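You operate a simulated robot arm through the tools that you are given. There is no shell and no other tool.

Carry out the task below with a simulated robot arm. There is one attempt and no reset: what you move stays moved.

Task
Test the tube named on the checking card and sort it.
Fine: switch the lamp box on, stand the tube in it, press test; the display names the hole; switch off again.

The check looks at the end state, three seconds after you hand in, the way a careful person would. Anything else that was tipped, shoved, dropped, spilled or broken makes it a failure.

Robot
A 6-joint arm with a two-finger gripper, fixed in place. Base frame: the origin is on the floor under the middle of its stand, x ahead of it, y to its left, z up; the work surface is at about z = 0.74. Lengths are in m, angles in rad, forces in N, time in s.
With the tool pointing down near the work surface it reaches from about 0.34 to 0.68 m from the base axis. Its first joint turns from -1.152 to 1.152 rad. Payload 2.45 kg.
The tool frame sits at the grasp point between the pads (the TCP): z along the fingers, y along the line on which they close. The tips reach 0.03 m beyond it. The gripper opens to 0.106 m; its body begins 0.079 m behind the TCP.
Orientation is told as [roll, pitch, yaw] about the base's x, y, z axes, in that order, counted from this pose: with the fingers straight down and closing along the base's y, the tool's x points along the base's -x, its y along +y and its z along -z.

Tools
- The arm moves only by the tool move_arm. Its argument "commands" is a list of rows, each a list of 2 entries, a list of its own where there are three numbers: the shift along the tool's x, y, z in m, then the turn, a rotation vector about the tool's x, y, z in rad. In form: [[[x, y, z], [wx, wy, wz]], ...]. A call has 1 to 20 rows; each row shifts and turns the commanded pose from where the row before left it, along the tool's axes as they then stand. "grip" is the gripper command, from -1 (shut) to 1 (fully open), values between in proportion, set as the call begins (left out, the last holds). Rows are played at 5 a second. More than 0.05 m and 0.15 rad between two rows, or a gripper value outside its range, and nothing of the call is played. A pose out of reach is approached as far as the arm can. The call stops where the force on the tool passes 90 N (or 10 N more than at its start, if that is more) or the arm is blocked; 0.2 s more then pass. Each finger travels about 0.153 m/s and halts on what it meets, pressing with about 33 N; the grip force reading is that of the motor and also rises with nothing between the fingers. The clock runs only during rows and for 0.2 s after the last one: add rows that do not move to give the fingers time. It gives the time, the measured TCP pose, the force on the tool (base axes), the opening and the grip force at its end, in the units of the frame above (readings bear some noise), with the torque about the TCP (base axes, N m) and any sound that the robot's microphone picked up.
- Cameras (640 x 400 px; columns grow to the right, rows downward): "scene" is fixed at [0.0732, 0.4319, 1.3979]; the picture's right is [-0.52, -0.85, 0.00], its down [-0.58, 0.36, -0.73] and it looks along [0.62, -0.38, -0.68] (base axes); focal length 340 px, centre (320, 200). "wrist" rides on the gripper at [0.076, -0.002, -0.106] in the tool frame; the picture's right is [0.02, 1.00, 0.00], its down [-0.78, 0.02, -0.62] and it looks along [-0.62, 0.01, 0.78] (tool axes); focal length 247 px, centre (320, 200). There is no depth. A picture from a camera that has moved, and an enlarged one, comes with that camera's place and axes in the base frame and with its lens. The place of the scene camera against the robot may be out by one fixed shift of up to 0.012 m in any direction.
- camera(camera): a new picture of that camera. No time passes.
- enlarge(camera, box): a new picture of the part [left, top, right, bottom] of that camera's present view, enlarged. No time passes.
- sign_off(): hands the job in; it is judged then, once.

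Nothing tells you positions but the pictures and the camera data. Unless the task says otherwise, let go and move clear before handing in.

The tools are called after "Emit:" by a JSON object that holds its "name" and its "arguments". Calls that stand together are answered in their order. move_arm: Moves the arm, as the interface text tells. Its arguments: {"type":"object","properties":{"commands":{"type":"array","items":{"type":"array"}},"grip":{"type":"number"}},"required":["commands"]} The other tools are called the same way: camera (camera) takes a picture; enlarge (camera, box) takes an enlarged picture of a part of a camera's view; sign_off () hands the job in.

At the start:

```text
time_s: 0.0
tcp_pos: [0.3098, 0.2353, 1.177]
tcp_rot: [0.0, -0.001, 0.001]
contact_force: [0.4, -0.9, 0.2]
wrist_torque: [0.01, 0.01, 0.0]
grip_width: 0.1062
grip_force: 0.0
```

scene: 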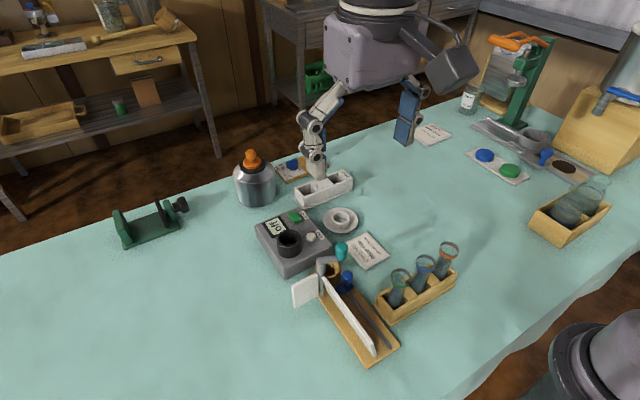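
wrist: 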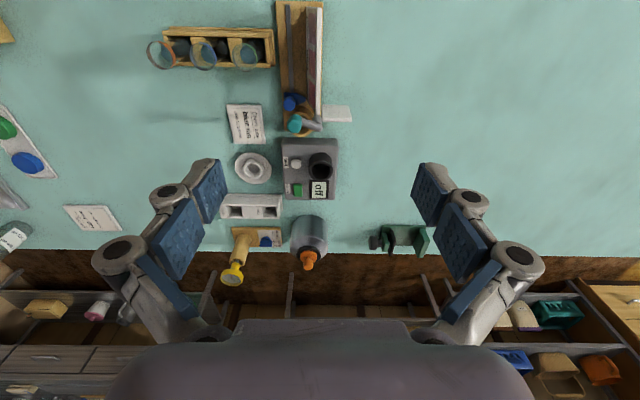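

I see a lamp box (grey, with a black cup, green and white buttons and a display), a rack with three tubes, cards and other items. I'll enlarge the cards and the relevant devices first.

Emit:
{"name": "enlarge", "arguments": {"camera": "scene", "box": [240, 190, 400, 290]}}

Emit:
{"name": "enlarge", "arguments": {"camera": "scene", "box": [340, 220, 480, 330]}}

Emit:
{"name": "enlarge", "arguments": {"camera": "wrist", "box": [140, 80, 360, 220]}}

Emit:
{"name": "enlarge", "arguments": {"camera": "scene", "box": [380, 100, 620, 250]}}

Emit:
{"name": "enlarge", "arguments": {"camera": "wrist", "box": [130, 0, 360, 140]}}

```text
4.00 times, centred on (320, 240) of scene
camera zoom: at [0.0732, 0.4319, 1.3979], right [-0.52, -0.85, 0.0], down [-0.58, 0.36, -0.73], along [0.62, -0.38, -0.68], focal length 1361 px, centre (320, 40)
```

zoom: 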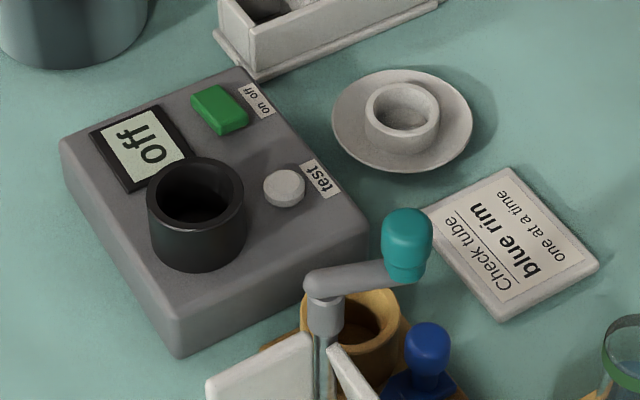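

```text
3.64 times, centred on (410, 275) of scene
camera zoom: at [0.0732, 0.4319, 1.3979], right [-0.52, -0.85, 0.0], down [-0.58, 0.36, -0.73], along [0.62, -0.38, -0.68], focal length 1237 px, centre (-7, -73)
```

zoom: 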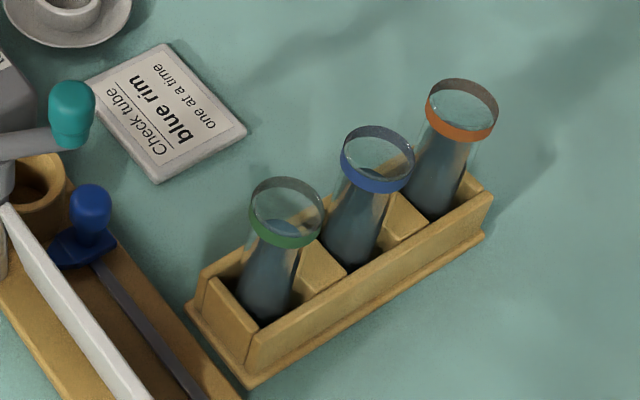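

```text
2.86 times, centred on (250, 150) of wrist
camera zoom: at [0.2332, 0.2336, 1.2836], right [-0.02, 1.0, 0.0], down [0.78, 0.02, 0.62], along [0.62, 0.01, -0.78], focal length 706 px, centre (520, 343)
```

zoom: 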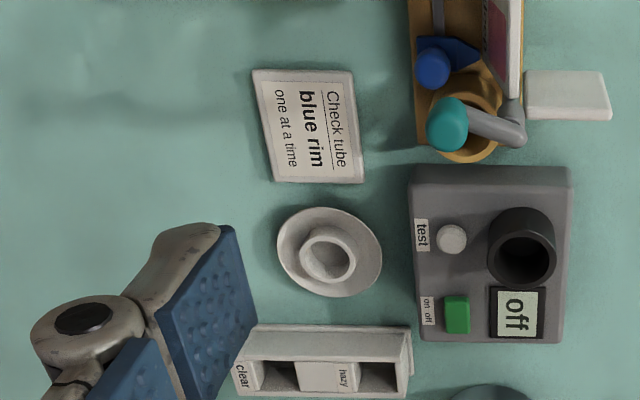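

```text
2.67 times, centred on (500, 175) of scene
camera zoom: at [0.0732, 0.4319, 1.3979], right [-0.52, -0.85, 0.0], down [-0.58, 0.36, -0.73], along [0.62, -0.38, -0.68], focal length 907 px, centre (-160, 267)
```

zoom: 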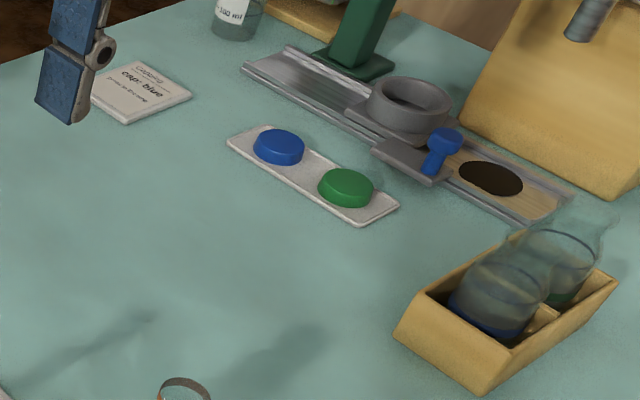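

```text
2.78 times, centred on (245, 70) of wrist
camera zoom: at [0.2332, 0.2336, 1.2836], right [-0.02, 1.0, 0.0], down [0.78, 0.02, 0.62], along [0.62, 0.01, -0.78], focal length 687 px, centre (529, 562)
```

zoom: 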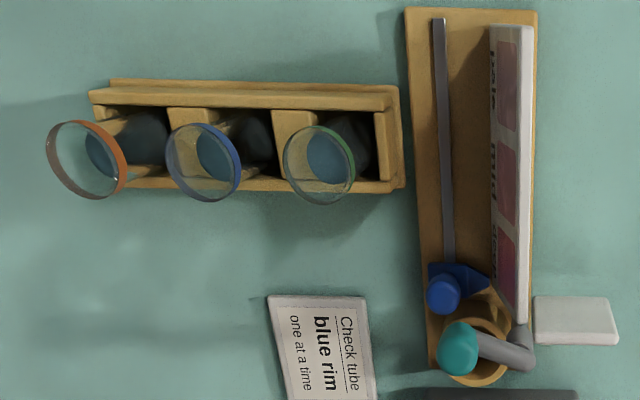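

The card asks for the blue-rim tube, which is the middle one in the rack. The lamp box is near (0.51, 0.24) and reads "off", and the sorting block has holes marked "clear" and "hazy". I'll come down for a closer look.

Emit:
{"name": "move_arm", "arguments": {"commands": [[[0, 0, 0.04], [0, 0, 0]], [[0, 0, 0.04], [0, 0, 0]], [[0, 0, 0.04], [0, 0, 0]], [[0, 0, 0.04], [0, 0, 0]], [[0, 0, 0], [0, 0, 0]]]}}

Emit:
{"name": "camera", "arguments": {"camera": "wrist"}}

Emit:
{"name": "enlarge", "arguments": {"camera": "wrist", "box": [180, 60, 420, 300]}}

```text
time_s: 1.2
tcp_pos: [0.31, 0.2365, 1.0157]
tcp_rot: [-0.001, 0.001, -0.001]
contact_force: [-0.2, -0.3, 0.0]
wrist_torque: [-0.03, 0.01, 0.02]
grip_width: 0.106
grip_force: 0.1
```

```text
taken
camera wrist: at [0.2328, 0.2349, 1.1226], right [-0.02, 1.0, 0.0], down [0.78, 0.02, 0.62], along [0.62, 0.01, -0.78], focal length 247 px, centre (320, 200)
```

wrist: 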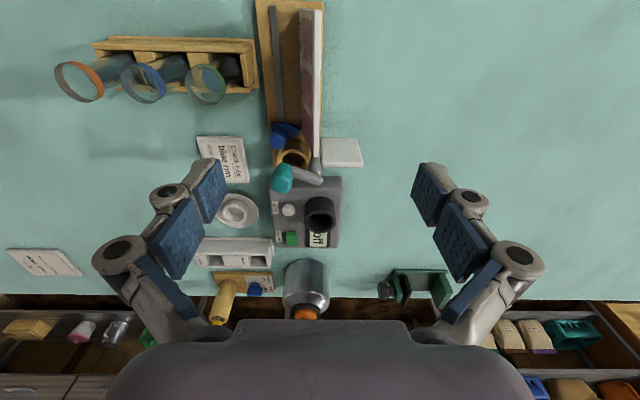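

```text
1.67 times, centred on (300, 180) of wrist
camera zoom: at [0.2328, 0.2349, 1.1226], right [-0.02, 1.0, 0.0], down [0.78, 0.02, 0.62], along [0.62, 0.01, -0.78], focal length 412 px, centre (353, 233)
```

zoom: 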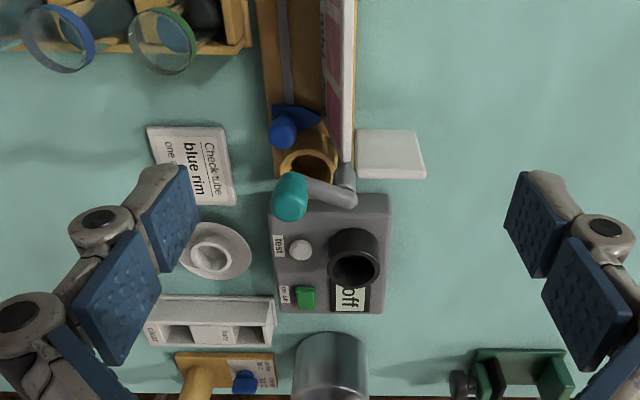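

The lamp box is closely surrounded by other objects. I'll enlarge the switch, the sorting block and the crank beside the box.

Emit:
{"name": "enlarge", "arguments": {"camera": "wrist", "box": [260, 150, 360, 250]}}

Emit:
{"name": "enlarge", "arguments": {"camera": "wrist", "box": [180, 220, 300, 310]}}

Emit:
{"name": "enlarge", "arguments": {"camera": "scene", "box": [250, 200, 340, 270]}}

Emit:
{"name": "enlarge", "arguments": {"camera": "scene", "box": [270, 140, 370, 240]}}

Emit:
{"name": "enlarge", "arguments": {"camera": "scene", "box": [280, 230, 420, 370]}}

```text
4.00 times, centred on (310, 200) of wrist
camera zoom: at [0.2328, 0.2349, 1.1226], right [-0.02, 1.0, 0.0], down [0.78, 0.02, 0.62], along [0.62, 0.01, -0.78], focal length 988 px, centre (360, 200)
```

zoom: 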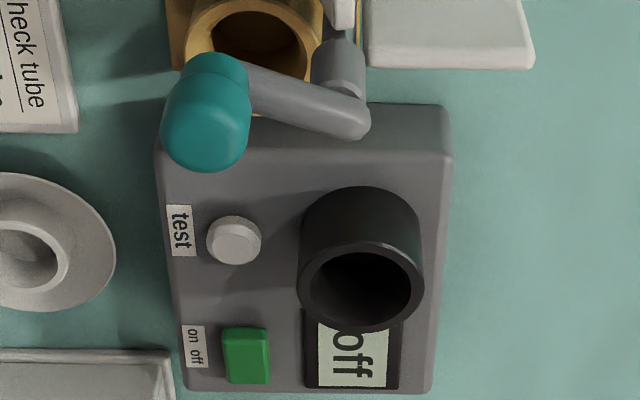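

```text
4.44 times, centred on (240, 265) of wrist
camera zoom: at [0.2328, 0.2349, 1.1226], right [-0.02, 1.0, 0.0], down [0.78, 0.02, 0.62], along [0.62, 0.01, -0.78], focal length 1098 px, centre (676, -89)
```

zoom: 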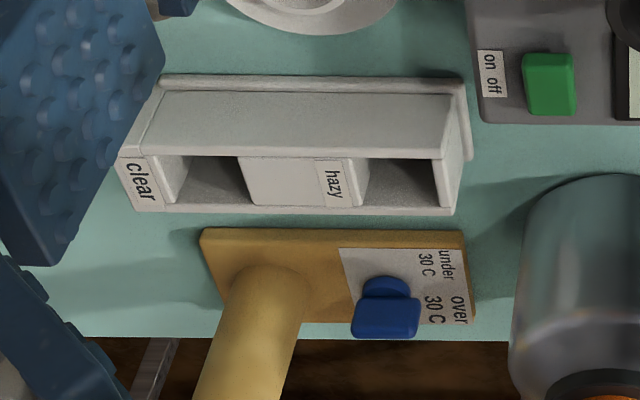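

```text
5.71 times, centred on (295, 235) of scene
camera zoom: at [0.0732, 0.4319, 1.3979], right [-0.52, -0.85, 0.0], down [-0.58, 0.36, -0.73], along [0.62, -0.38, -0.68], focal length 1944 px, centre (463, 0)
```

zoom: 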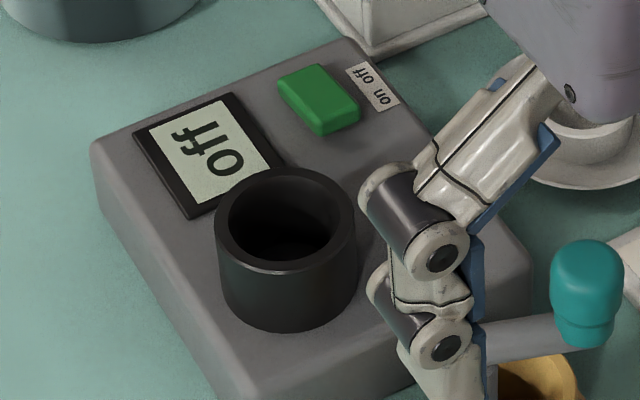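

```text
4.00 times, centred on (320, 190) of scene
camera zoom: at [0.0732, 0.4319, 1.3979], right [-0.52, -0.85, 0.0], down [-0.58, 0.36, -0.73], along [0.62, -0.38, -0.68], focal length 1361 px, centre (320, 240)
```

zoom: 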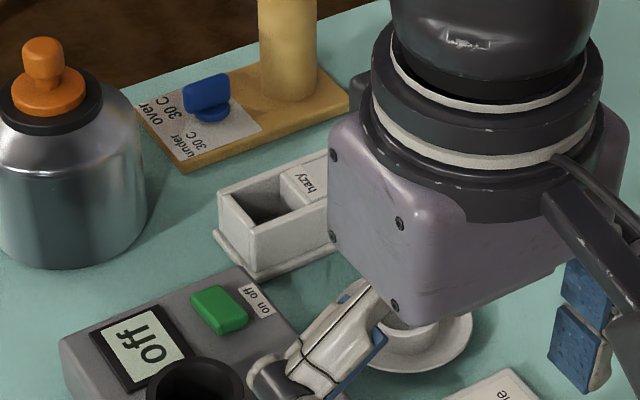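

```text
2.86 times, centred on (350, 300) of scene
camera zoom: at [0.0732, 0.4319, 1.3979], right [-0.52, -0.85, 0.0], down [-0.58, 0.36, -0.73], along [0.62, -0.38, -0.68], focal length 972 px, centre (234, -86)
```

zoom: 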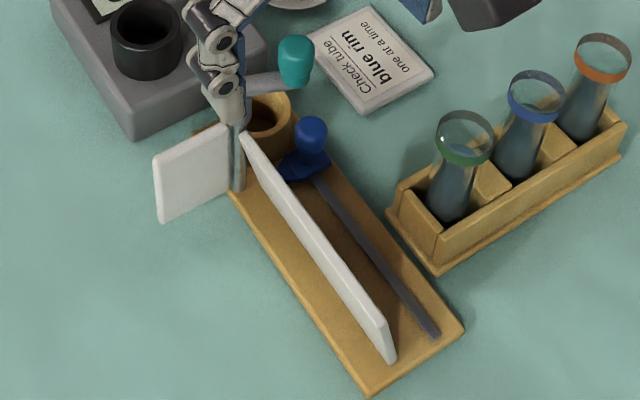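

The switch is a green rocker with "on" on the side nearer the robot and "off" on the far side, and there is a separate white test button. I'll close the gripper to see how large the closed fingertips are before using them to press.

Emit:
{"name": "move_arm", "arguments": {"commands": [[[0, 0, 0], [0, 0, 0]], [[0, 0, 0], [0, 0, 0]], [[0, 0, 0], [0, 0, 0]], [[0, 0, 0], [0, 0, 0]]], "grip": -1}}

Emit:
{"name": "camera", "arguments": {"camera": "wrist"}}

Emit:
{"name": "camera", "arguments": {"camera": "scene"}}

Emit:
{"name": "enlarge", "arguments": {"camera": "wrist", "box": [240, 180, 400, 300]}}

Emit:
{"name": "enlarge", "arguments": {"camera": "scene", "box": [270, 80, 470, 280]}}

```text
time_s: 2.2
tcp_pos: [0.31, 0.2363, 1.0169]
tcp_rot: [0.0, 0.0, 0.0]
contact_force: [-0.3, 1.1, -0.5]
wrist_torque: [0.01, -0.01, 0.03]
grip_width: 0.0002
grip_force: 29.1
```

```text
taken
camera wrist: at [0.2328, 0.235, 1.123], right [-0.02, 1.0, 0.0], down [0.78, 0.02, 0.62], along [0.62, 0.01, -0.78], focal length 247 px, centre (320, 200)
```

wrist: 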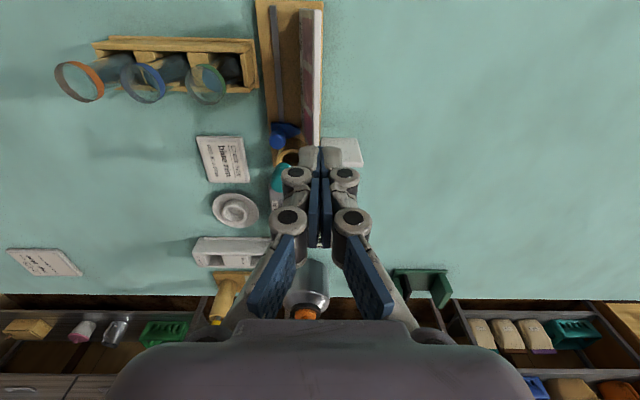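

```text
taken
```

scene: 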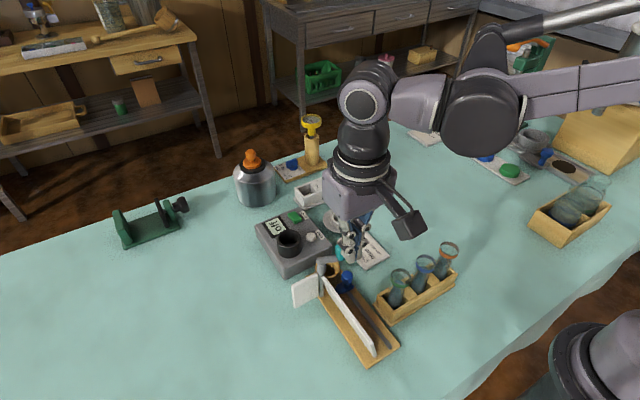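

```text
3.33 times, centred on (320, 240) of wrist
camera zoom: at [0.2328, 0.235, 1.123], right [-0.02, 1.0, 0.0], down [0.78, 0.02, 0.62], along [0.62, 0.01, -0.78], focal length 823 px, centre (320, 67)
```

zoom: 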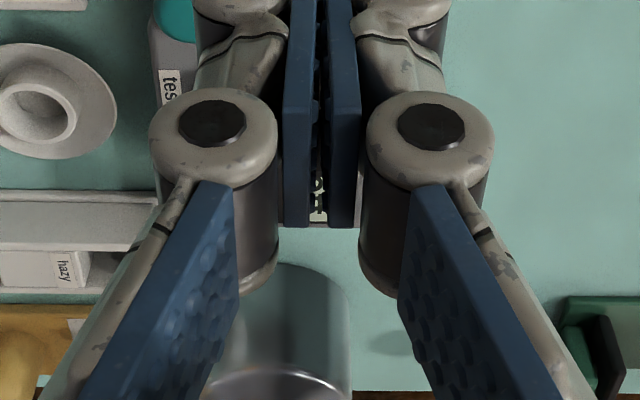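

```text
2.00 times, centred on (370, 180) of scene
camera zoom: at [0.0732, 0.4319, 1.3979], right [-0.52, -0.85, 0.0], down [-0.58, 0.36, -0.73], along [0.62, -0.38, -0.68], focal length 680 px, centre (220, 240)
```

zoom: 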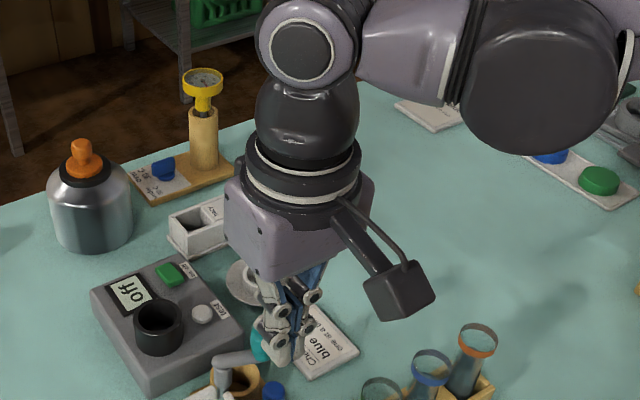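

The closed fingertips are about 0.03 m wide along y, so they can reach between the parts. I'll open the gripper and move in for a better look at the lamp box and sorting block.

Emit:
{"name": "move_arm", "arguments": {"commands": [[[-0.04, 0, 0], [0, 0, 0]], [[-0.04, 0, 0.03], [0, 0, 0]], [[0, 0, 0], [0, 0, 0]], [[0, 0, 0], [0, 0, 0]]], "grip": 1}}

Emit:
{"name": "camera", "arguments": {"camera": "wrist"}}

Emit:
{"name": "enlarge", "arguments": {"camera": "wrist", "box": [250, 90, 370, 210]}}

Emit:
{"name": "enlarge", "arguments": {"camera": "wrist", "box": [150, 150, 310, 280]}}

```text
time_s: 3.2
tcp_pos: [0.39, 0.236, 0.9867]
tcp_rot: [-0.001, 0.002, 0.002]
contact_force: [-1.5, 1.0, 0.0]
wrist_torque: [0.01, 0.06, 0.01]
grip_width: 0.1058
grip_force: 0.0
```

```text
taken
camera wrist: at [0.3134, 0.2342, 1.0919], right [-0.02, 1.0, 0.0], down [0.78, 0.02, 0.62], along [0.62, 0.01, -0.78], focal length 247 px, centre (320, 200)
```

wrist: 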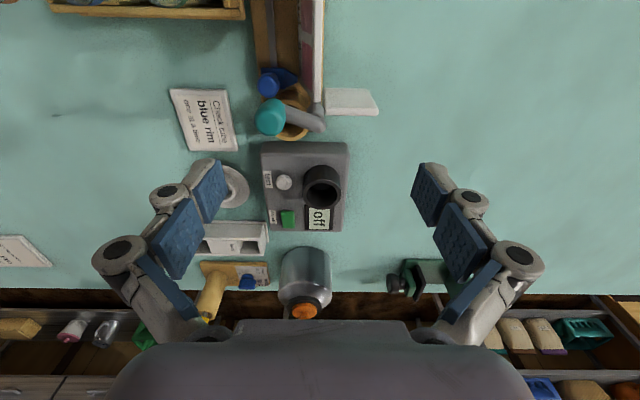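

```text
3.33 times, centred on (310, 150) of wrist
camera zoom: at [0.3134, 0.2342, 1.0919], right [-0.02, 1.0, 0.0], down [0.78, 0.02, 0.62], along [0.62, 0.01, -0.78], focal length 823 px, centre (353, 367)
```

zoom: 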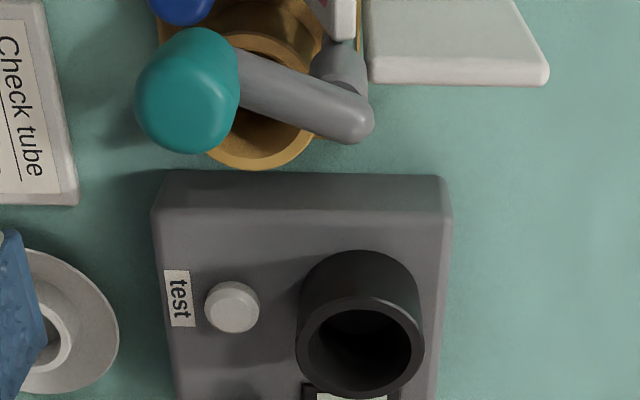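

```text
3.08 times, centred on (230, 215) of wrist
camera zoom: at [0.3134, 0.2342, 1.0919], right [-0.02, 1.0, 0.0], down [0.78, 0.02, 0.62], along [0.62, 0.01, -0.78], focal length 760 px, centre (597, 154)
```

zoom: 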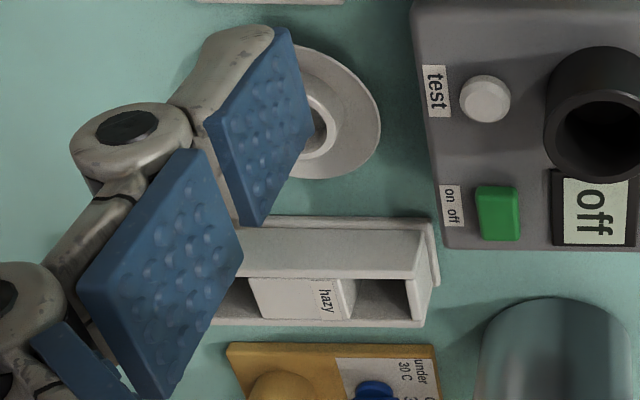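

I put the test button near (0.509, 0.186, 0.804), the rocker near (0.581, 0.187) and the cup near (0.510, 0.240). I'll zoom in on the rocker to see which way it tilts.

Emit:
{"name": "enlarge", "arguments": {"camera": "wrist", "box": [262, 200, 306, 236]}}

Emit:
{"name": "enlarge", "arguments": {"camera": "scene", "box": [280, 205, 320, 230]}}

```text
11.11 times, centred on (284, 218) of wrist
camera zoom: at [0.3134, 0.2342, 1.0919], right [-0.02, 1.0, 0.0], down [0.78, 0.02, 0.62], along [0.62, 0.01, -0.78], focal length 2744 px, centre (720, 0)
```

zoom: 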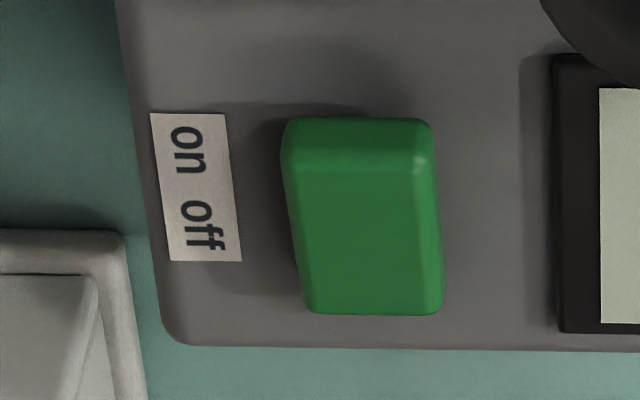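

```text
16.00 times, centred on (300, 218) of scene
camera zoom: at [0.0732, 0.4319, 1.3979], right [-0.52, -0.85, 0.0], down [-0.58, 0.36, -0.73], along [0.62, -0.38, -0.68], focal length 5444 px, centre (640, -80)
```

zoom: 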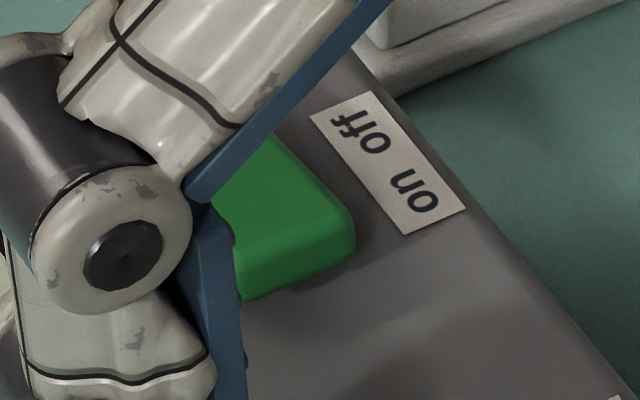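

The rocker's near "on" end is raised, so that is the end to press, at about x 0.575, y 0.188. I'll close the gripper and move above it.

Emit:
{"name": "move_arm", "arguments": {"commands": [[[-0.046, -0.012, 0], [0, 0, 0]], [[-0.046, -0.012, 0], [0, 0, 0]], [[-0.046, -0.012, 0], [0, 0, 0]], [[-0.046, -0.012, 0], [0, 0, 0]], [[0, 0, 0.035], [0, 0, 0]], [[0, 0, 0.035], [0, 0, 0]], [[0, 0, 0.03], [0, 0, 0]], [[0, 0, 0], [0, 0, 0]]], "grip": -1}}

Emit:
{"name": "camera", "arguments": {"camera": "wrist"}}

Emit:
{"name": "enlarge", "arguments": {"camera": "wrist", "box": [260, 100, 380, 220]}}

Emit:
{"name": "enlarge", "arguments": {"camera": "scene", "box": [240, 170, 360, 270]}}

```text
time_s: 5.0
tcp_pos: [0.5739, 0.188, 0.8871]
tcp_rot: [0.001, 0.001, 0.001]
contact_force: [0.4, 0.2, 0.7]
wrist_torque: [-0.01, 0.03, 0.0]
grip_width: 0.0
grip_force: 28.6
```

```text
taken
camera wrist: at [0.4964, 0.1861, 0.9918], right [-0.02, 1.0, 0.0], down [0.78, 0.02, 0.62], along [0.62, 0.01, -0.78], focal length 247 px, centre (320, 200)
```

wrist: 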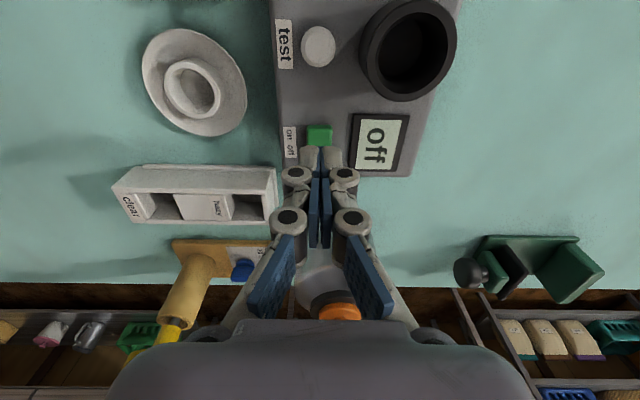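

```text
3.33 times, centred on (320, 160) of wrist
camera zoom: at [0.4964, 0.1861, 0.9918], right [-0.02, 1.0, 0.0], down [0.78, 0.02, 0.62], along [0.62, 0.01, -0.78], focal length 823 px, centre (320, 333)
```

zoom: 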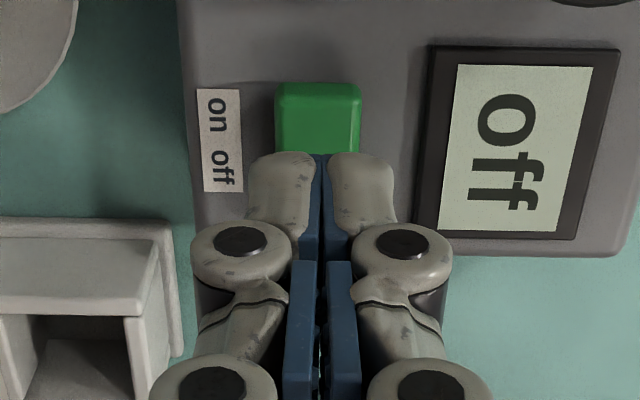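

```text
4.00 times, centred on (300, 220) of scene
camera zoom: at [0.0732, 0.4319, 1.3979], right [-0.52, -0.85, 0.0], down [-0.58, 0.36, -0.73], along [0.62, -0.38, -0.68], focal length 1361 px, centre (400, 120)
```

zoom: 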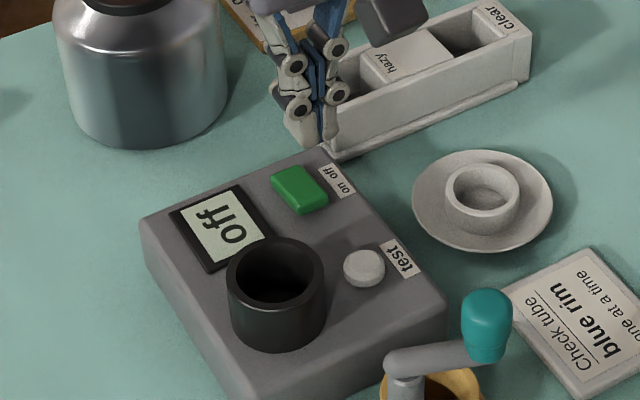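

The tips are lined up over the raised "on" end. I'll lower to just above it, then press in small steps.

Emit:
{"name": "move_arm", "arguments": {"commands": [[[0, 0, 0.02], [0, 0, 0]], [[0, 0, 0.02], [0, 0, 0]], [[0, 0, 0.003], [0, 0, 0]], [[0, 0, 0.003], [0, 0, 0]], [[0, 0, 0], [0, 0, 0]]]}}

Emit:
{"name": "enlarge", "arguments": {"camera": "scene", "box": [260, 190, 340, 250]}}

```text
time_s: 6.2
tcp_pos: [0.5736, 0.1885, 0.841]
tcp_rot: [0.0, 0.0, 0.002]
contact_force: [0.9, 0.1, -0.2]
wrist_torque: [-0.01, 0.05, 0.01]
grip_width: 0.0
grip_force: 29.0
```

```text
6.67 times, centred on (300, 220) of scene
camera zoom: at [0.0732, 0.4319, 1.3979], right [-0.52, -0.85, 0.0], down [-0.58, 0.36, -0.73], along [0.62, -0.38, -0.68], focal length 2268 px, centre (453, 67)
```

zoom: 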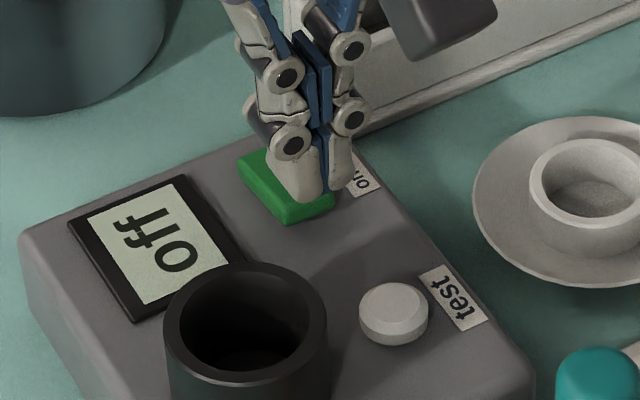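

The tips are just touching the rocker. I'll press down a few millimetres.

Emit:
{"name": "move_arm", "arguments": {"commands": [[[0, 0, 0.002], [0, 0, 0]], [[0, 0, 0.002], [0, 0, 0]], [[0, 0, 0.002], [0, 0, 0]], [[0, 0, 0], [0, 0, 0]]]}}

Emit:
{"name": "enlarge", "arguments": {"camera": "scene", "box": [260, 190, 340, 250]}}

```text
time_s: 7.2
tcp_pos: [0.5723, 0.1872, 0.8365]
tcp_rot: [-0.001, 0.001, 0.002]
contact_force: [0.4, -0.3, -0.5]
wrist_torque: [0.03, -0.02, 0.02]
grip_width: 0.0
grip_force: 28.0
```

```text
6.67 times, centred on (300, 220) of scene
camera zoom: at [0.0732, 0.4319, 1.3979], right [-0.52, -0.85, 0.0], down [-0.58, 0.36, -0.73], along [0.62, -0.38, -0.68], focal length 2268 px, centre (453, 67)
```

zoom: 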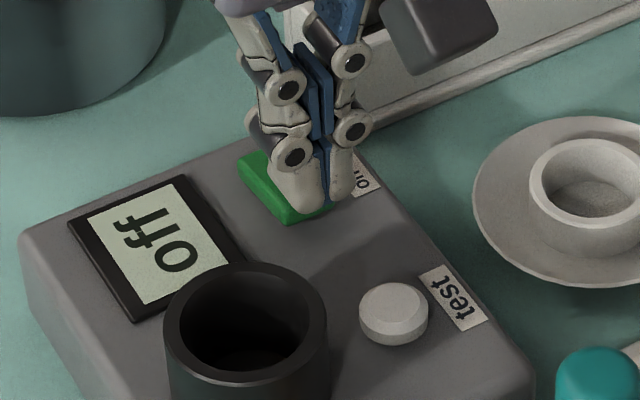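

There is no contact force yet, so I'll keep going down gently.

Emit:
{"name": "move_arm", "arguments": {"commands": [[[0, 0, 0.002], [0, 0, 0]], [[0, 0, 0.002], [0, 0, 0]], [[0, 0, 0], [0, 0, 0]]]}}

Emit:
{"name": "enlarge", "arguments": {"camera": "scene", "box": [260, 190, 340, 250]}}

```text
time_s: 8.0
tcp_pos: [0.5734, 0.1877, 0.8309]
tcp_rot: [-0.001, 0.0, 0.001]
contact_force: [0.1, 1.0, 0.2]
wrist_torque: [-0.01, 0.01, 0.03]
grip_width: 0.0003
grip_force: 28.7
```

```text
6.67 times, centred on (300, 220) of scene
camera zoom: at [0.0732, 0.4319, 1.3979], right [-0.52, -0.85, 0.0], down [-0.58, 0.36, -0.73], along [0.62, -0.38, -0.68], focal length 2268 px, centre (453, 67)
```

zoom: 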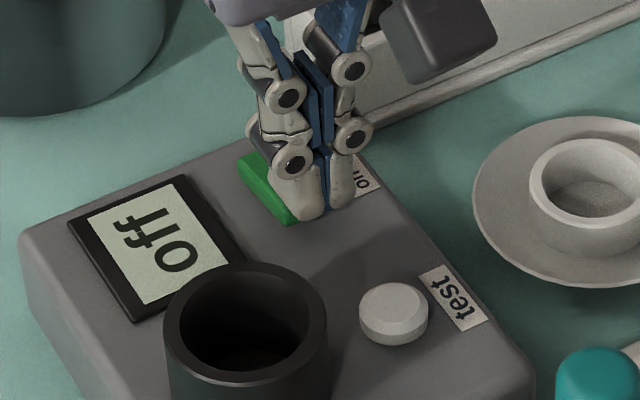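

Still no force, with the tips at about z 0.80. I'll check the alignment in the wrist view before going lower.

Emit:
{"name": "enlarge", "arguments": {"camera": "wrist", "box": [270, 100, 370, 200]}}

Emit:
{"name": "enlarge", "arguments": {"camera": "scene", "box": [285, 200, 315, 225]}}

```text
4.00 times, centred on (320, 150) of wrist
camera zoom: at [0.4976, 0.1856, 0.9377], right [-0.02, 1.0, 0.0], down [0.78, 0.02, 0.62], along [0.62, 0.01, -0.78], focal length 988 px, centre (320, 400)
```

zoom: 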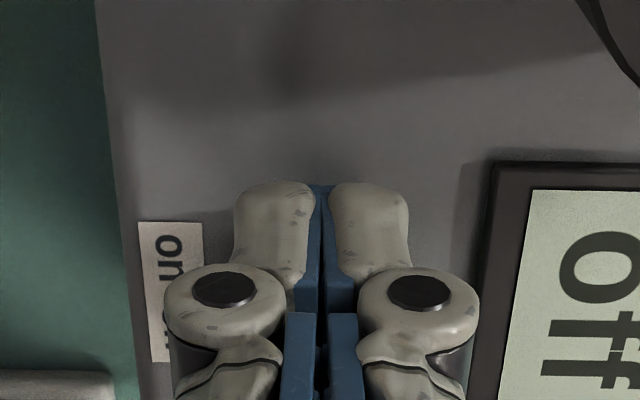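

```text
16.00 times, centred on (300, 212) of scene
camera zoom: at [0.0732, 0.4319, 1.3979], right [-0.52, -0.85, 0.0], down [-0.58, 0.36, -0.73], along [0.62, -0.38, -0.68], focal length 5444 px, centre (640, 0)
```

zoom: 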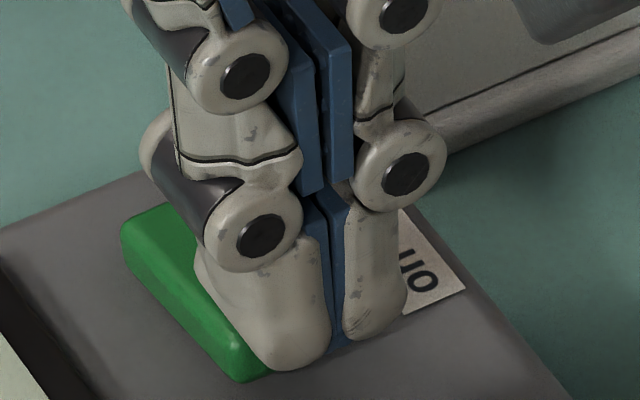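

The tips are directly over the on-end, so I'll continue in small steps.

Emit:
{"name": "move_arm", "arguments": {"commands": [[[0, 0, 0.002], [0, 0, 0]], [[0, 0, 0.002], [0, 0, 0]], [[0, 0, 0], [0, 0, 0]]]}}

Emit:
{"name": "enlarge", "arguments": {"camera": "scene", "box": [270, 195, 330, 245]}}

```text
time_s: 8.8
tcp_pos: [0.5735, 0.1876, 0.8267]
tcp_rot: [0.0, 0.002, 0.001]
contact_force: [-0.5, 0.3, -0.1]
wrist_torque: [-0.01, -0.01, 0.0]
grip_width: 0.0002
grip_force: 28.1
```

```text
8.00 times, centred on (300, 220) of scene
camera zoom: at [0.0732, 0.4319, 1.3979], right [-0.52, -0.85, 0.0], down [-0.58, 0.36, -0.73], along [0.62, -0.38, -0.68], focal length 2722 px, centre (480, 40)
```

zoom: 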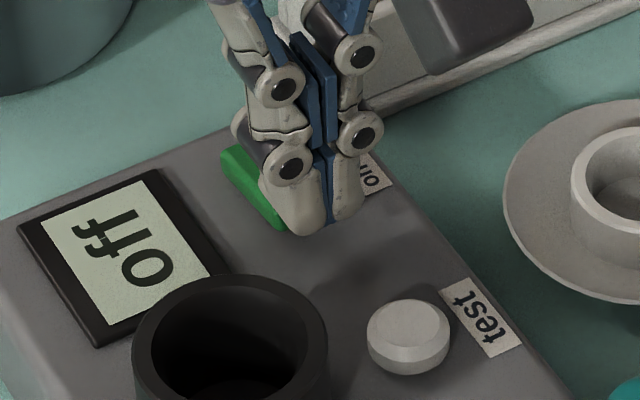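

Working from the label on the box, the top surface is nearer z 0.785 and the rocker is centred near x 0.595, so the tips are slightly short of it. I'll lift, shift about 12 mm forward and press again.

Emit:
{"name": "move_arm", "arguments": {"commands": [[[0, 0, -0.015], [0, 0, 0]], [[-0.011, -0.001, 0], [0, 0, 0]], [[0, 0, 0.005], [0, 0, 0]], [[0, 0, 0], [0, 0, 0]]]}}

Emit:
{"name": "enlarge", "arguments": {"camera": "scene", "box": [270, 195, 330, 245]}}

```text
time_s: 9.8
tcp_pos: [0.5842, 0.1866, 0.8371]
tcp_rot: [0.0, 0.0, 0.001]
contact_force: [0.5, 0.5, 0.2]
wrist_torque: [0.04, 0.02, 0.01]
grip_width: 0.0001
grip_force: 28.6
```

```text
8.00 times, centred on (300, 220) of scene
camera zoom: at [0.0732, 0.4319, 1.3979], right [-0.52, -0.85, 0.0], down [-0.58, 0.36, -0.73], along [0.62, -0.38, -0.68], focal length 2722 px, centre (480, 40)
```

zoom: 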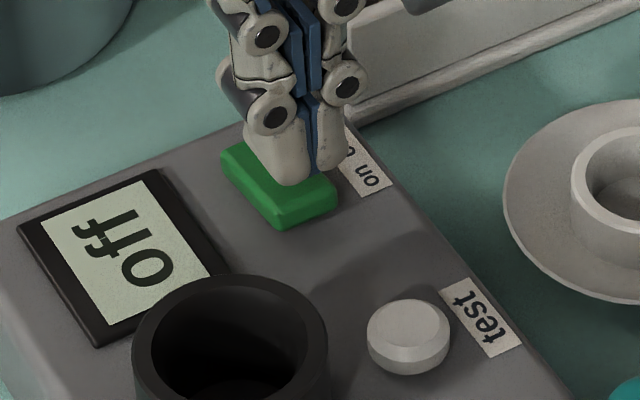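

Now the tips clearly sit over the rocker's near half. I'll press down in small steps.

Emit:
{"name": "move_arm", "arguments": {"commands": [[[0, 0, 0.004], [0, 0, 0]], [[0, 0, 0.003], [0, 0, 0]], [[0, 0, 0.002], [0, 0, 0]], [[0, 0, 0], [0, 0, 0]]]}}

Emit:
{"name": "enlarge", "arguments": {"camera": "scene", "box": [270, 195, 330, 245]}}

```text
time_s: 10.8
tcp_pos: [0.5851, 0.1867, 0.8286]
tcp_rot: [0.0, 0.001, 0.0]
contact_force: [0.9, 0.0, -0.7]
wrist_torque: [-0.02, 0.02, -0.04]
grip_width: 0.0
grip_force: 28.6
```

```text
8.00 times, centred on (300, 220) of scene
camera zoom: at [0.0732, 0.4319, 1.3979], right [-0.52, -0.85, 0.0], down [-0.58, 0.36, -0.73], along [0.62, -0.38, -0.68], focal length 2722 px, centre (480, 40)
```

zoom: 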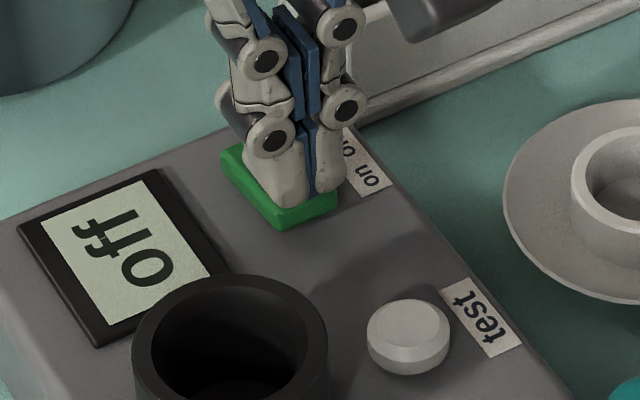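

Emit:
{"name": "move_arm", "arguments": {"commands": [[[0, 0, 0.002], [0, 0, 0]], [[0, 0, 0.002], [0, 0, 0]], [[0, 0, 0], [0, 0, 0]]]}}

Emit:
{"name": "enlarge", "arguments": {"camera": "scene", "box": [270, 195, 330, 245]}}

```text
time_s: 11.6
tcp_pos: [0.5845, 0.1884, 0.8257]
tcp_rot: [-0.001, 0.0, -0.001]
contact_force: [0.4, -0.6, 0.1]
wrist_torque: [0.0, -0.02, -0.01]
grip_width: 0.0001
grip_force: 28.6
```

```text
8.00 times, centred on (300, 220) of scene
camera zoom: at [0.0732, 0.4319, 1.3979], right [-0.52, -0.85, 0.0], down [-0.58, 0.36, -0.73], along [0.62, -0.38, -0.68], focal length 2722 px, centre (480, 40)
```

zoom: 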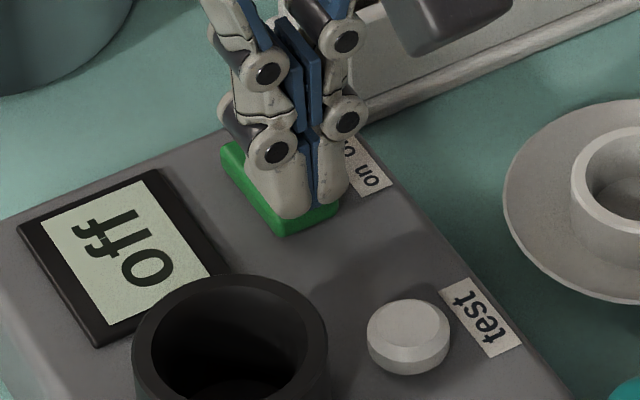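

The rocker's near end has started to move. I'll continue.

Emit:
{"name": "move_arm", "arguments": {"commands": [[[0, 0, 0.002], [0, 0, 0]], [[0, 0, 0.002], [0, 0, 0]], [[0, 0, 0], [0, 0, 0]]]}}

Emit:
{"name": "enlarge", "arguments": {"camera": "scene", "box": [270, 195, 330, 245]}}

```text
time_s: 12.4
tcp_pos: [0.584, 0.1876, 0.8233]
tcp_rot: [0.001, -0.002, 0.001]
contact_force: [-4.3, 0.5, 60.0]
wrist_torque: [0.02, -0.54, -0.03]
grip_width: 0.006
grip_force: 28.7
```

```text
8.00 times, centred on (300, 220) of scene
camera zoom: at [0.072, 0.4316, 1.3981], right [-0.52, -0.85, 0.0], down [-0.58, 0.36, -0.73], along [0.62, -0.38, -0.68], focal length 2722 px, centre (480, 40)
```

zoom: 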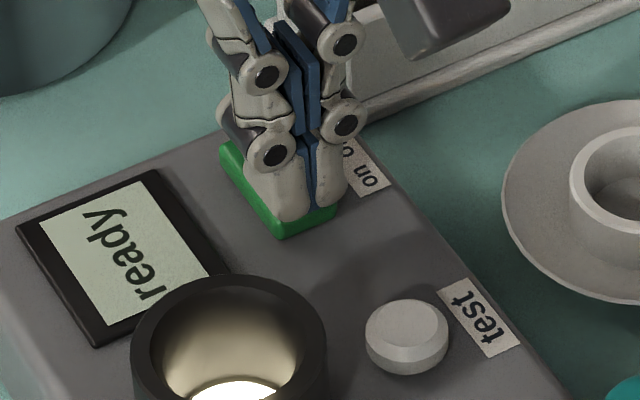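

The display reads "ready" and the lamp is lit. I'll lift straight up and open the gripper.

Emit:
{"name": "move_arm", "arguments": {"commands": [[[0, 0, -0.01], [0, 0, 0]], [[0, 0, -0.04], [0, 0, 0]], [[0, 0, -0.045], [0, 0, 0]], [[0, 0, -0.045], [0, 0, 0]], [[0, 0, -0.045], [0, 0, 0]], [[0, 0, 0], [0, 0, 0]]]}}

Emit:
{"name": "camera", "arguments": {"camera": "scene"}}

Emit:
{"name": "camera", "arguments": {"camera": "wrist"}}

```text
time_s: 13.8
tcp_pos: [0.5849, 0.186, 1.007]
tcp_rot: [0.001, 0.0, 0.001]
contact_force: [-0.4, -0.2, 0.7]
wrist_torque: [-0.01, -0.01, 0.02]
grip_width: 0.0001
grip_force: 29.0
```

```text
taken
```

scene: 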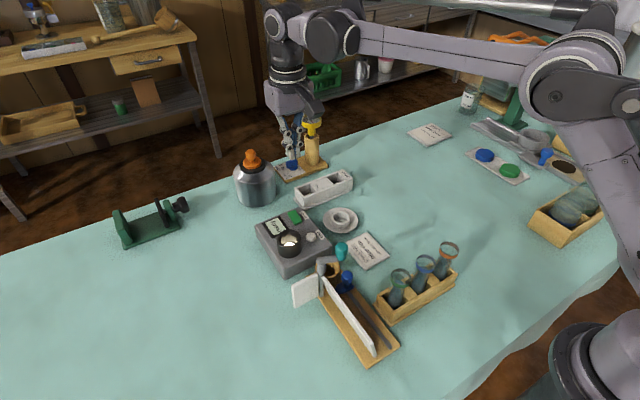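

```text
taken
camera wrist: at [0.5084, 0.1843, 1.113], right [-0.02, 1.0, 0.0], down [0.78, 0.02, 0.62], along [0.62, 0.01, -0.78], focal length 247 px, centre (320, 200)
```

wrist: 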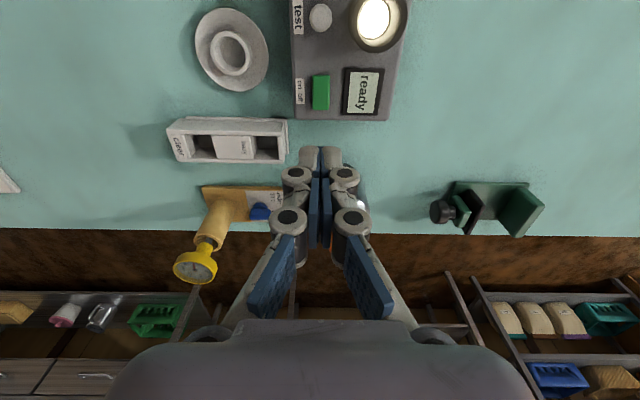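

I'll use this viewpoint to measure the sorting block and the gauge post behind it.

Emit:
{"name": "enlarge", "arguments": {"camera": "wrist", "box": [160, 100, 300, 200]}}

Emit:
{"name": "enlarge", "arguments": {"camera": "wrist", "box": [160, 170, 300, 290]}}

Emit:
{"name": "enlarge", "arguments": {"camera": "wrist", "box": [290, 0, 410, 120]}}

Emit:
{"name": "enlarge", "arguments": {"camera": "scene", "box": [280, 100, 370, 220]}}

Emit:
{"name": "enlarge", "arguments": {"camera": "scene", "box": [370, 230, 470, 330]}}

```text
4.00 times, centred on (230, 150) of wrist
camera zoom: at [0.5084, 0.1843, 1.113], right [-0.02, 1.0, 0.0], down [0.78, 0.02, 0.62], along [0.62, 0.01, -0.78], focal length 988 px, centre (680, 400)
```

zoom: 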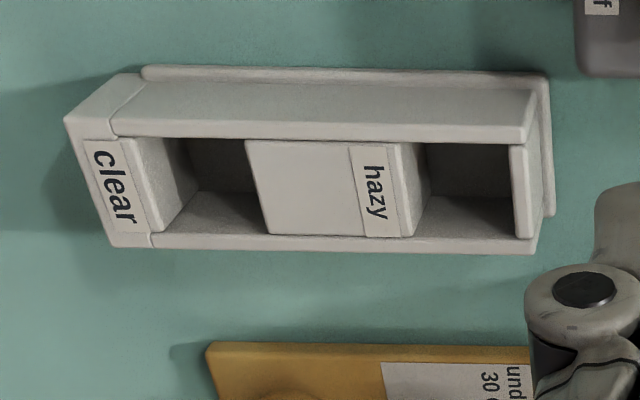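

```text
3.33 times, centred on (230, 230) of wrist
camera zoom: at [0.5084, 0.1843, 1.113], right [-0.02, 1.0, 0.0], down [0.78, 0.02, 0.62], along [0.62, 0.01, -0.78], focal length 823 px, centre (620, 100)
```

zoom: 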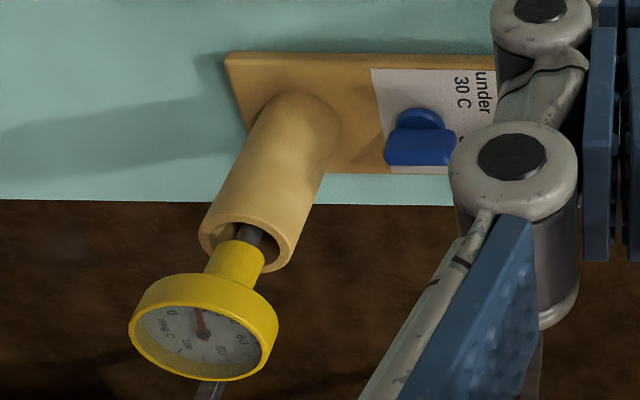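

```text
3.33 times, centred on (350, 60) of wrist
camera zoom: at [0.5084, 0.1843, 1.113], right [-0.02, 1.0, 0.0], down [0.78, 0.02, 0.62], along [0.62, 0.01, -0.78], focal length 823 px, centre (220, 667)
```

zoom: 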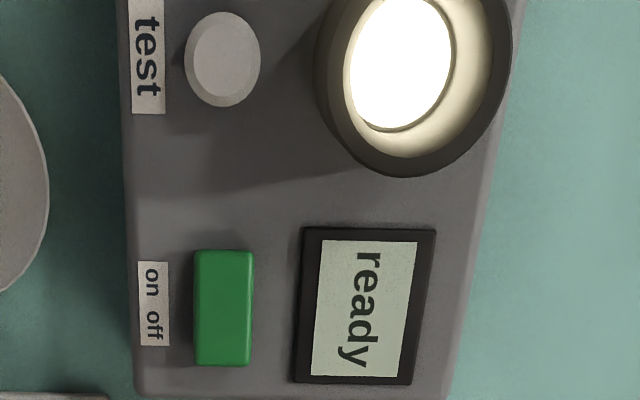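

```text
3.33 times, centred on (325, 160) of scene
camera zoom: at [0.0732, 0.4319, 1.3979], right [-0.52, -0.85, 0.0], down [-0.58, 0.36, -0.73], along [0.62, -0.38, -0.68], focal length 1134 px, centre (303, 333)
```

zoom: 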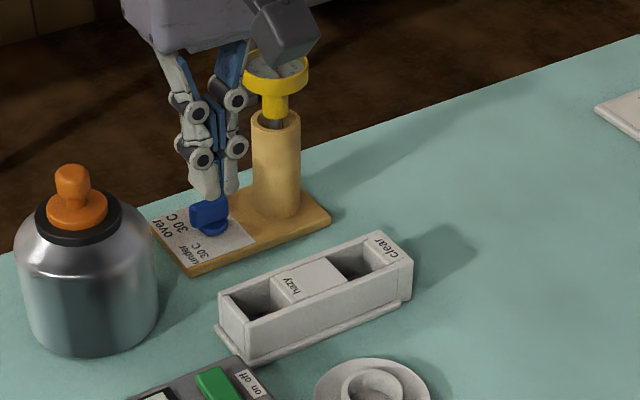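

```text
4.00 times, centred on (420, 280) of scene
camera zoom: at [0.0732, 0.4319, 1.3979], right [-0.52, -0.85, 0.0], down [-0.58, 0.36, -0.73], along [0.62, -0.38, -0.68], focal length 1361 px, centre (-80, -120)
```

zoom: 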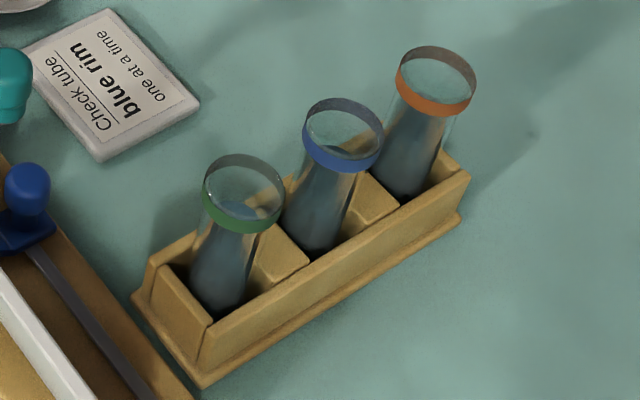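

The "hazy" hole centre comes out near (0.673, 0.107) and the "clear" hole near (0.674, 0.011), with the block top at about z 0.785. Next I'll move over the tube rack to measure the blue-rim tube.

Emit:
{"name": "move_arm", "arguments": {"commands": [[[0.0393, -0.0179, -0.006], [0, 0, 0]], [[0.0393, -0.0179, -0.006], [0, 0, 0]], [[0.0393, -0.0179, -0.006], [0, 0, 0]], [[0.0393, -0.0179, -0.006], [0, 0, 0]], [[0.0393, -0.0179, -0.006], [0, 0, 0]], [[0.0393, -0.0179, -0.006], [0, 0, 0]], [[0.0393, -0.0179, 0], [0, 0, 0]], [[0, 0, 0], [0, 0, 0]]], "grip": 1}}

Emit:
{"name": "camera", "arguments": {"camera": "wrist"}}

Emit:
{"name": "enlarge", "arguments": {"camera": "wrist", "box": [210, 40, 430, 180]}}

Emit:
{"name": "camera", "arguments": {"camera": "scene"}}

```text
time_s: 15.6
tcp_pos: [0.3101, 0.0613, 1.0403]
tcp_rot: [-0.001, 0.0, 0.0]
contact_force: [-0.6, -0.3, 0.0]
wrist_torque: [-0.04, -0.03, -0.01]
grip_width: 0.106
grip_force: 0.1
```

```text
taken
camera wrist: at [0.234, 0.0591, 1.1468], right [-0.02, 1.0, 0.0], down [0.78, 0.02, 0.62], along [0.62, 0.01, -0.78], focal length 247 px, centre (320, 200)
```

wrist: 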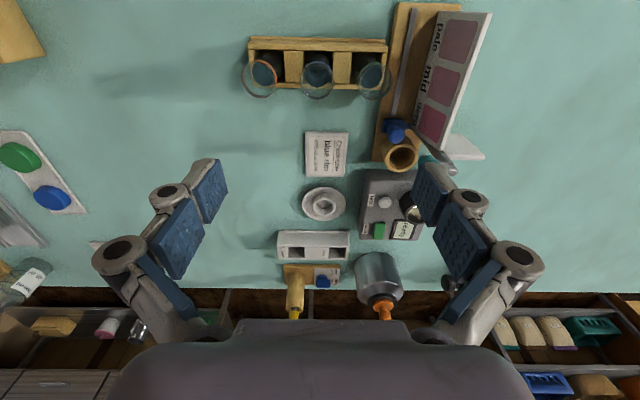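

```text
2.86 times, centred on (320, 110) of wrist
camera zoom: at [0.234, 0.0591, 1.1468], right [-0.02, 1.0, 0.0], down [0.78, 0.02, 0.62], along [0.62, 0.01, -0.78], focal length 706 px, centre (320, 457)
```

zoom: 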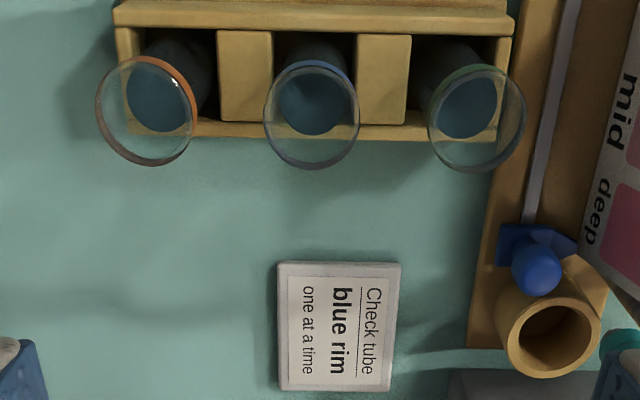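

```text
taken
```

scene: 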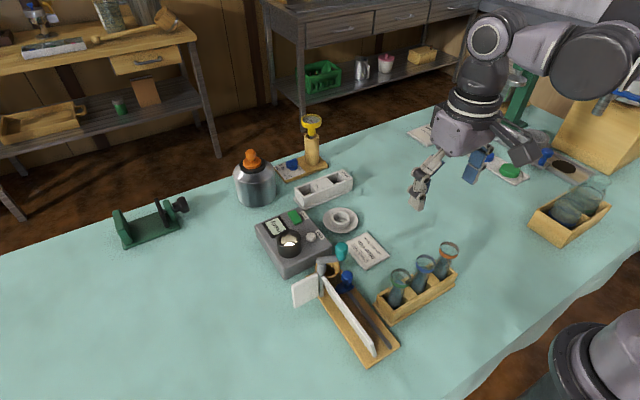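

The blue rim is centred near (0.299, 0.056, 0.858) and is about 0.036 m across. I'll zoom in on the tube's shape and the rack walls.

Emit:
{"name": "enlarge", "arguments": {"camera": "wrist", "box": [280, 30, 360, 110]}}

Emit:
{"name": "enlarge", "arguments": {"camera": "scene", "box": [385, 235, 465, 315]}}

```text
5.00 times, centred on (320, 70) of wrist
camera zoom: at [0.234, 0.0591, 1.1468], right [-0.02, 1.0, 0.0], down [0.78, 0.02, 0.62], along [0.62, 0.01, -0.78], focal length 1235 px, centre (320, 850)
```

zoom: 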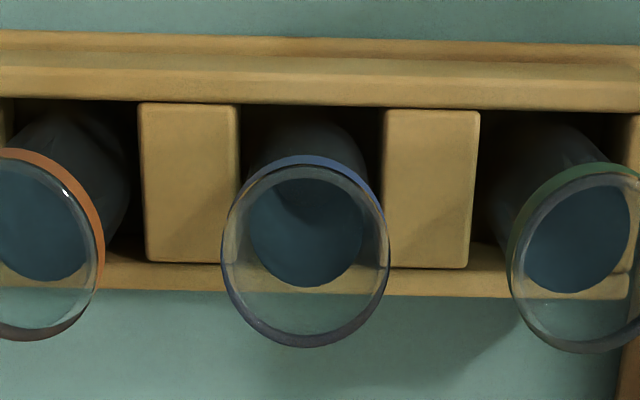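

```text
5.00 times, centred on (425, 275) of scene
camera zoom: at [0.0731, 0.4319, 1.3979], right [-0.52, -0.85, 0.0], down [-0.58, 0.36, -0.73], along [0.62, -0.38, -0.68], focal length 1701 px, centre (-205, -175)
```

zoom: 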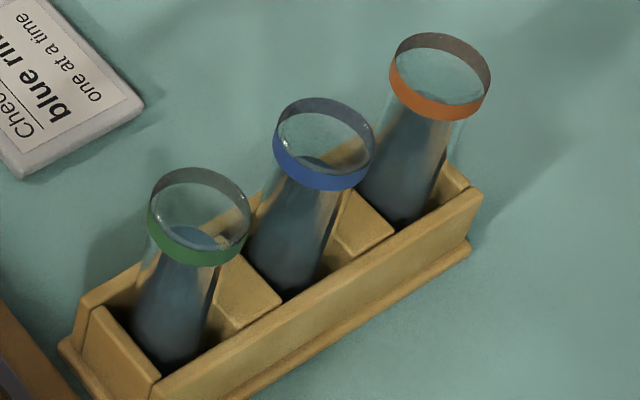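

Fingers closing along x will clear the neighbouring tubes, so I'll turn the tool 90° here while still high above the rack.

Emit:
{"name": "move_arm", "arguments": {"commands": [[[0, 0, 0], [0, 0, -0.1428]], [[0, 0, 0], [0, 0, -0.1428]], [[0, 0, 0], [0, 0, -0.1428]], [[0, 0, 0], [0, 0, -0.1428]], [[0, 0, 0], [0, 0, -0.1428]], [[0, 0, 0], [0, 0, -0.1428]], [[0, 0, 0], [0, 0, -0.1428]], [[0, 0, 0], [0, 0, -0.1428]], [[0, 0, 0], [0, 0, -0.1428]], [[0, 0, 0], [0, 0, -0.1428]], [[0, 0, 0], [0, 0, -0.1428]], [[0, 0, 0], [0, 0, 0]]]}}

Emit:
{"name": "camera", "arguments": {"camera": "wrist"}}

Emit:
{"name": "camera", "arguments": {"camera": "scene"}}

```text
time_s: 18.2
tcp_pos: [0.3097, 0.0626, 1.0421]
tcp_rot: [0.001, -0.002, 1.572]
contact_force: [-2.1, 0.6, 0.8]
wrist_torque: [0.0, 0.03, -0.01]
grip_width: 0.106
grip_force: 0.0
```

```text
taken
camera wrist: at [0.3114, -0.0153, 1.1477], right [-1.0, -0.02, 0.0], down [-0.02, 0.78, 0.62], along [-0.01, 0.62, -0.78], focal length 247 px, centre (320, 200)
```

wrist: 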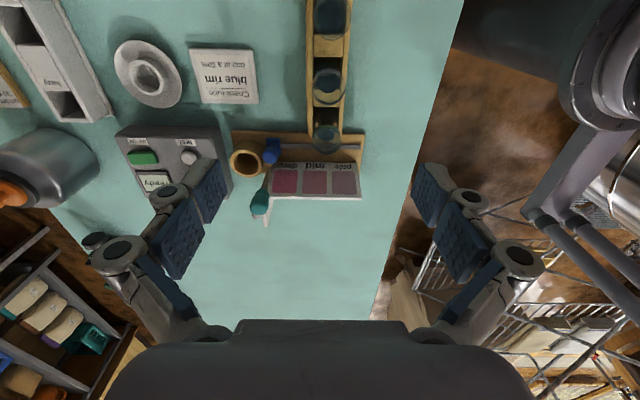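

```text
taken
```

scene: 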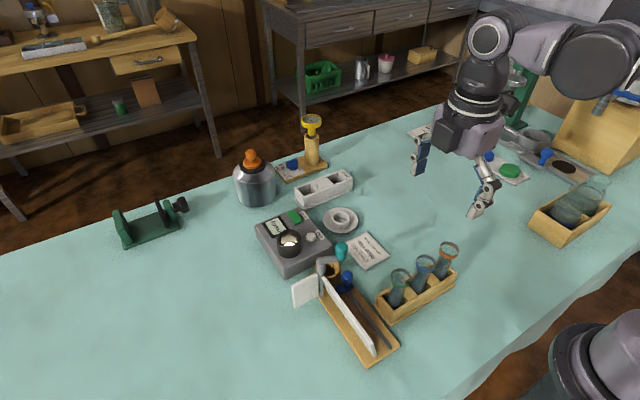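

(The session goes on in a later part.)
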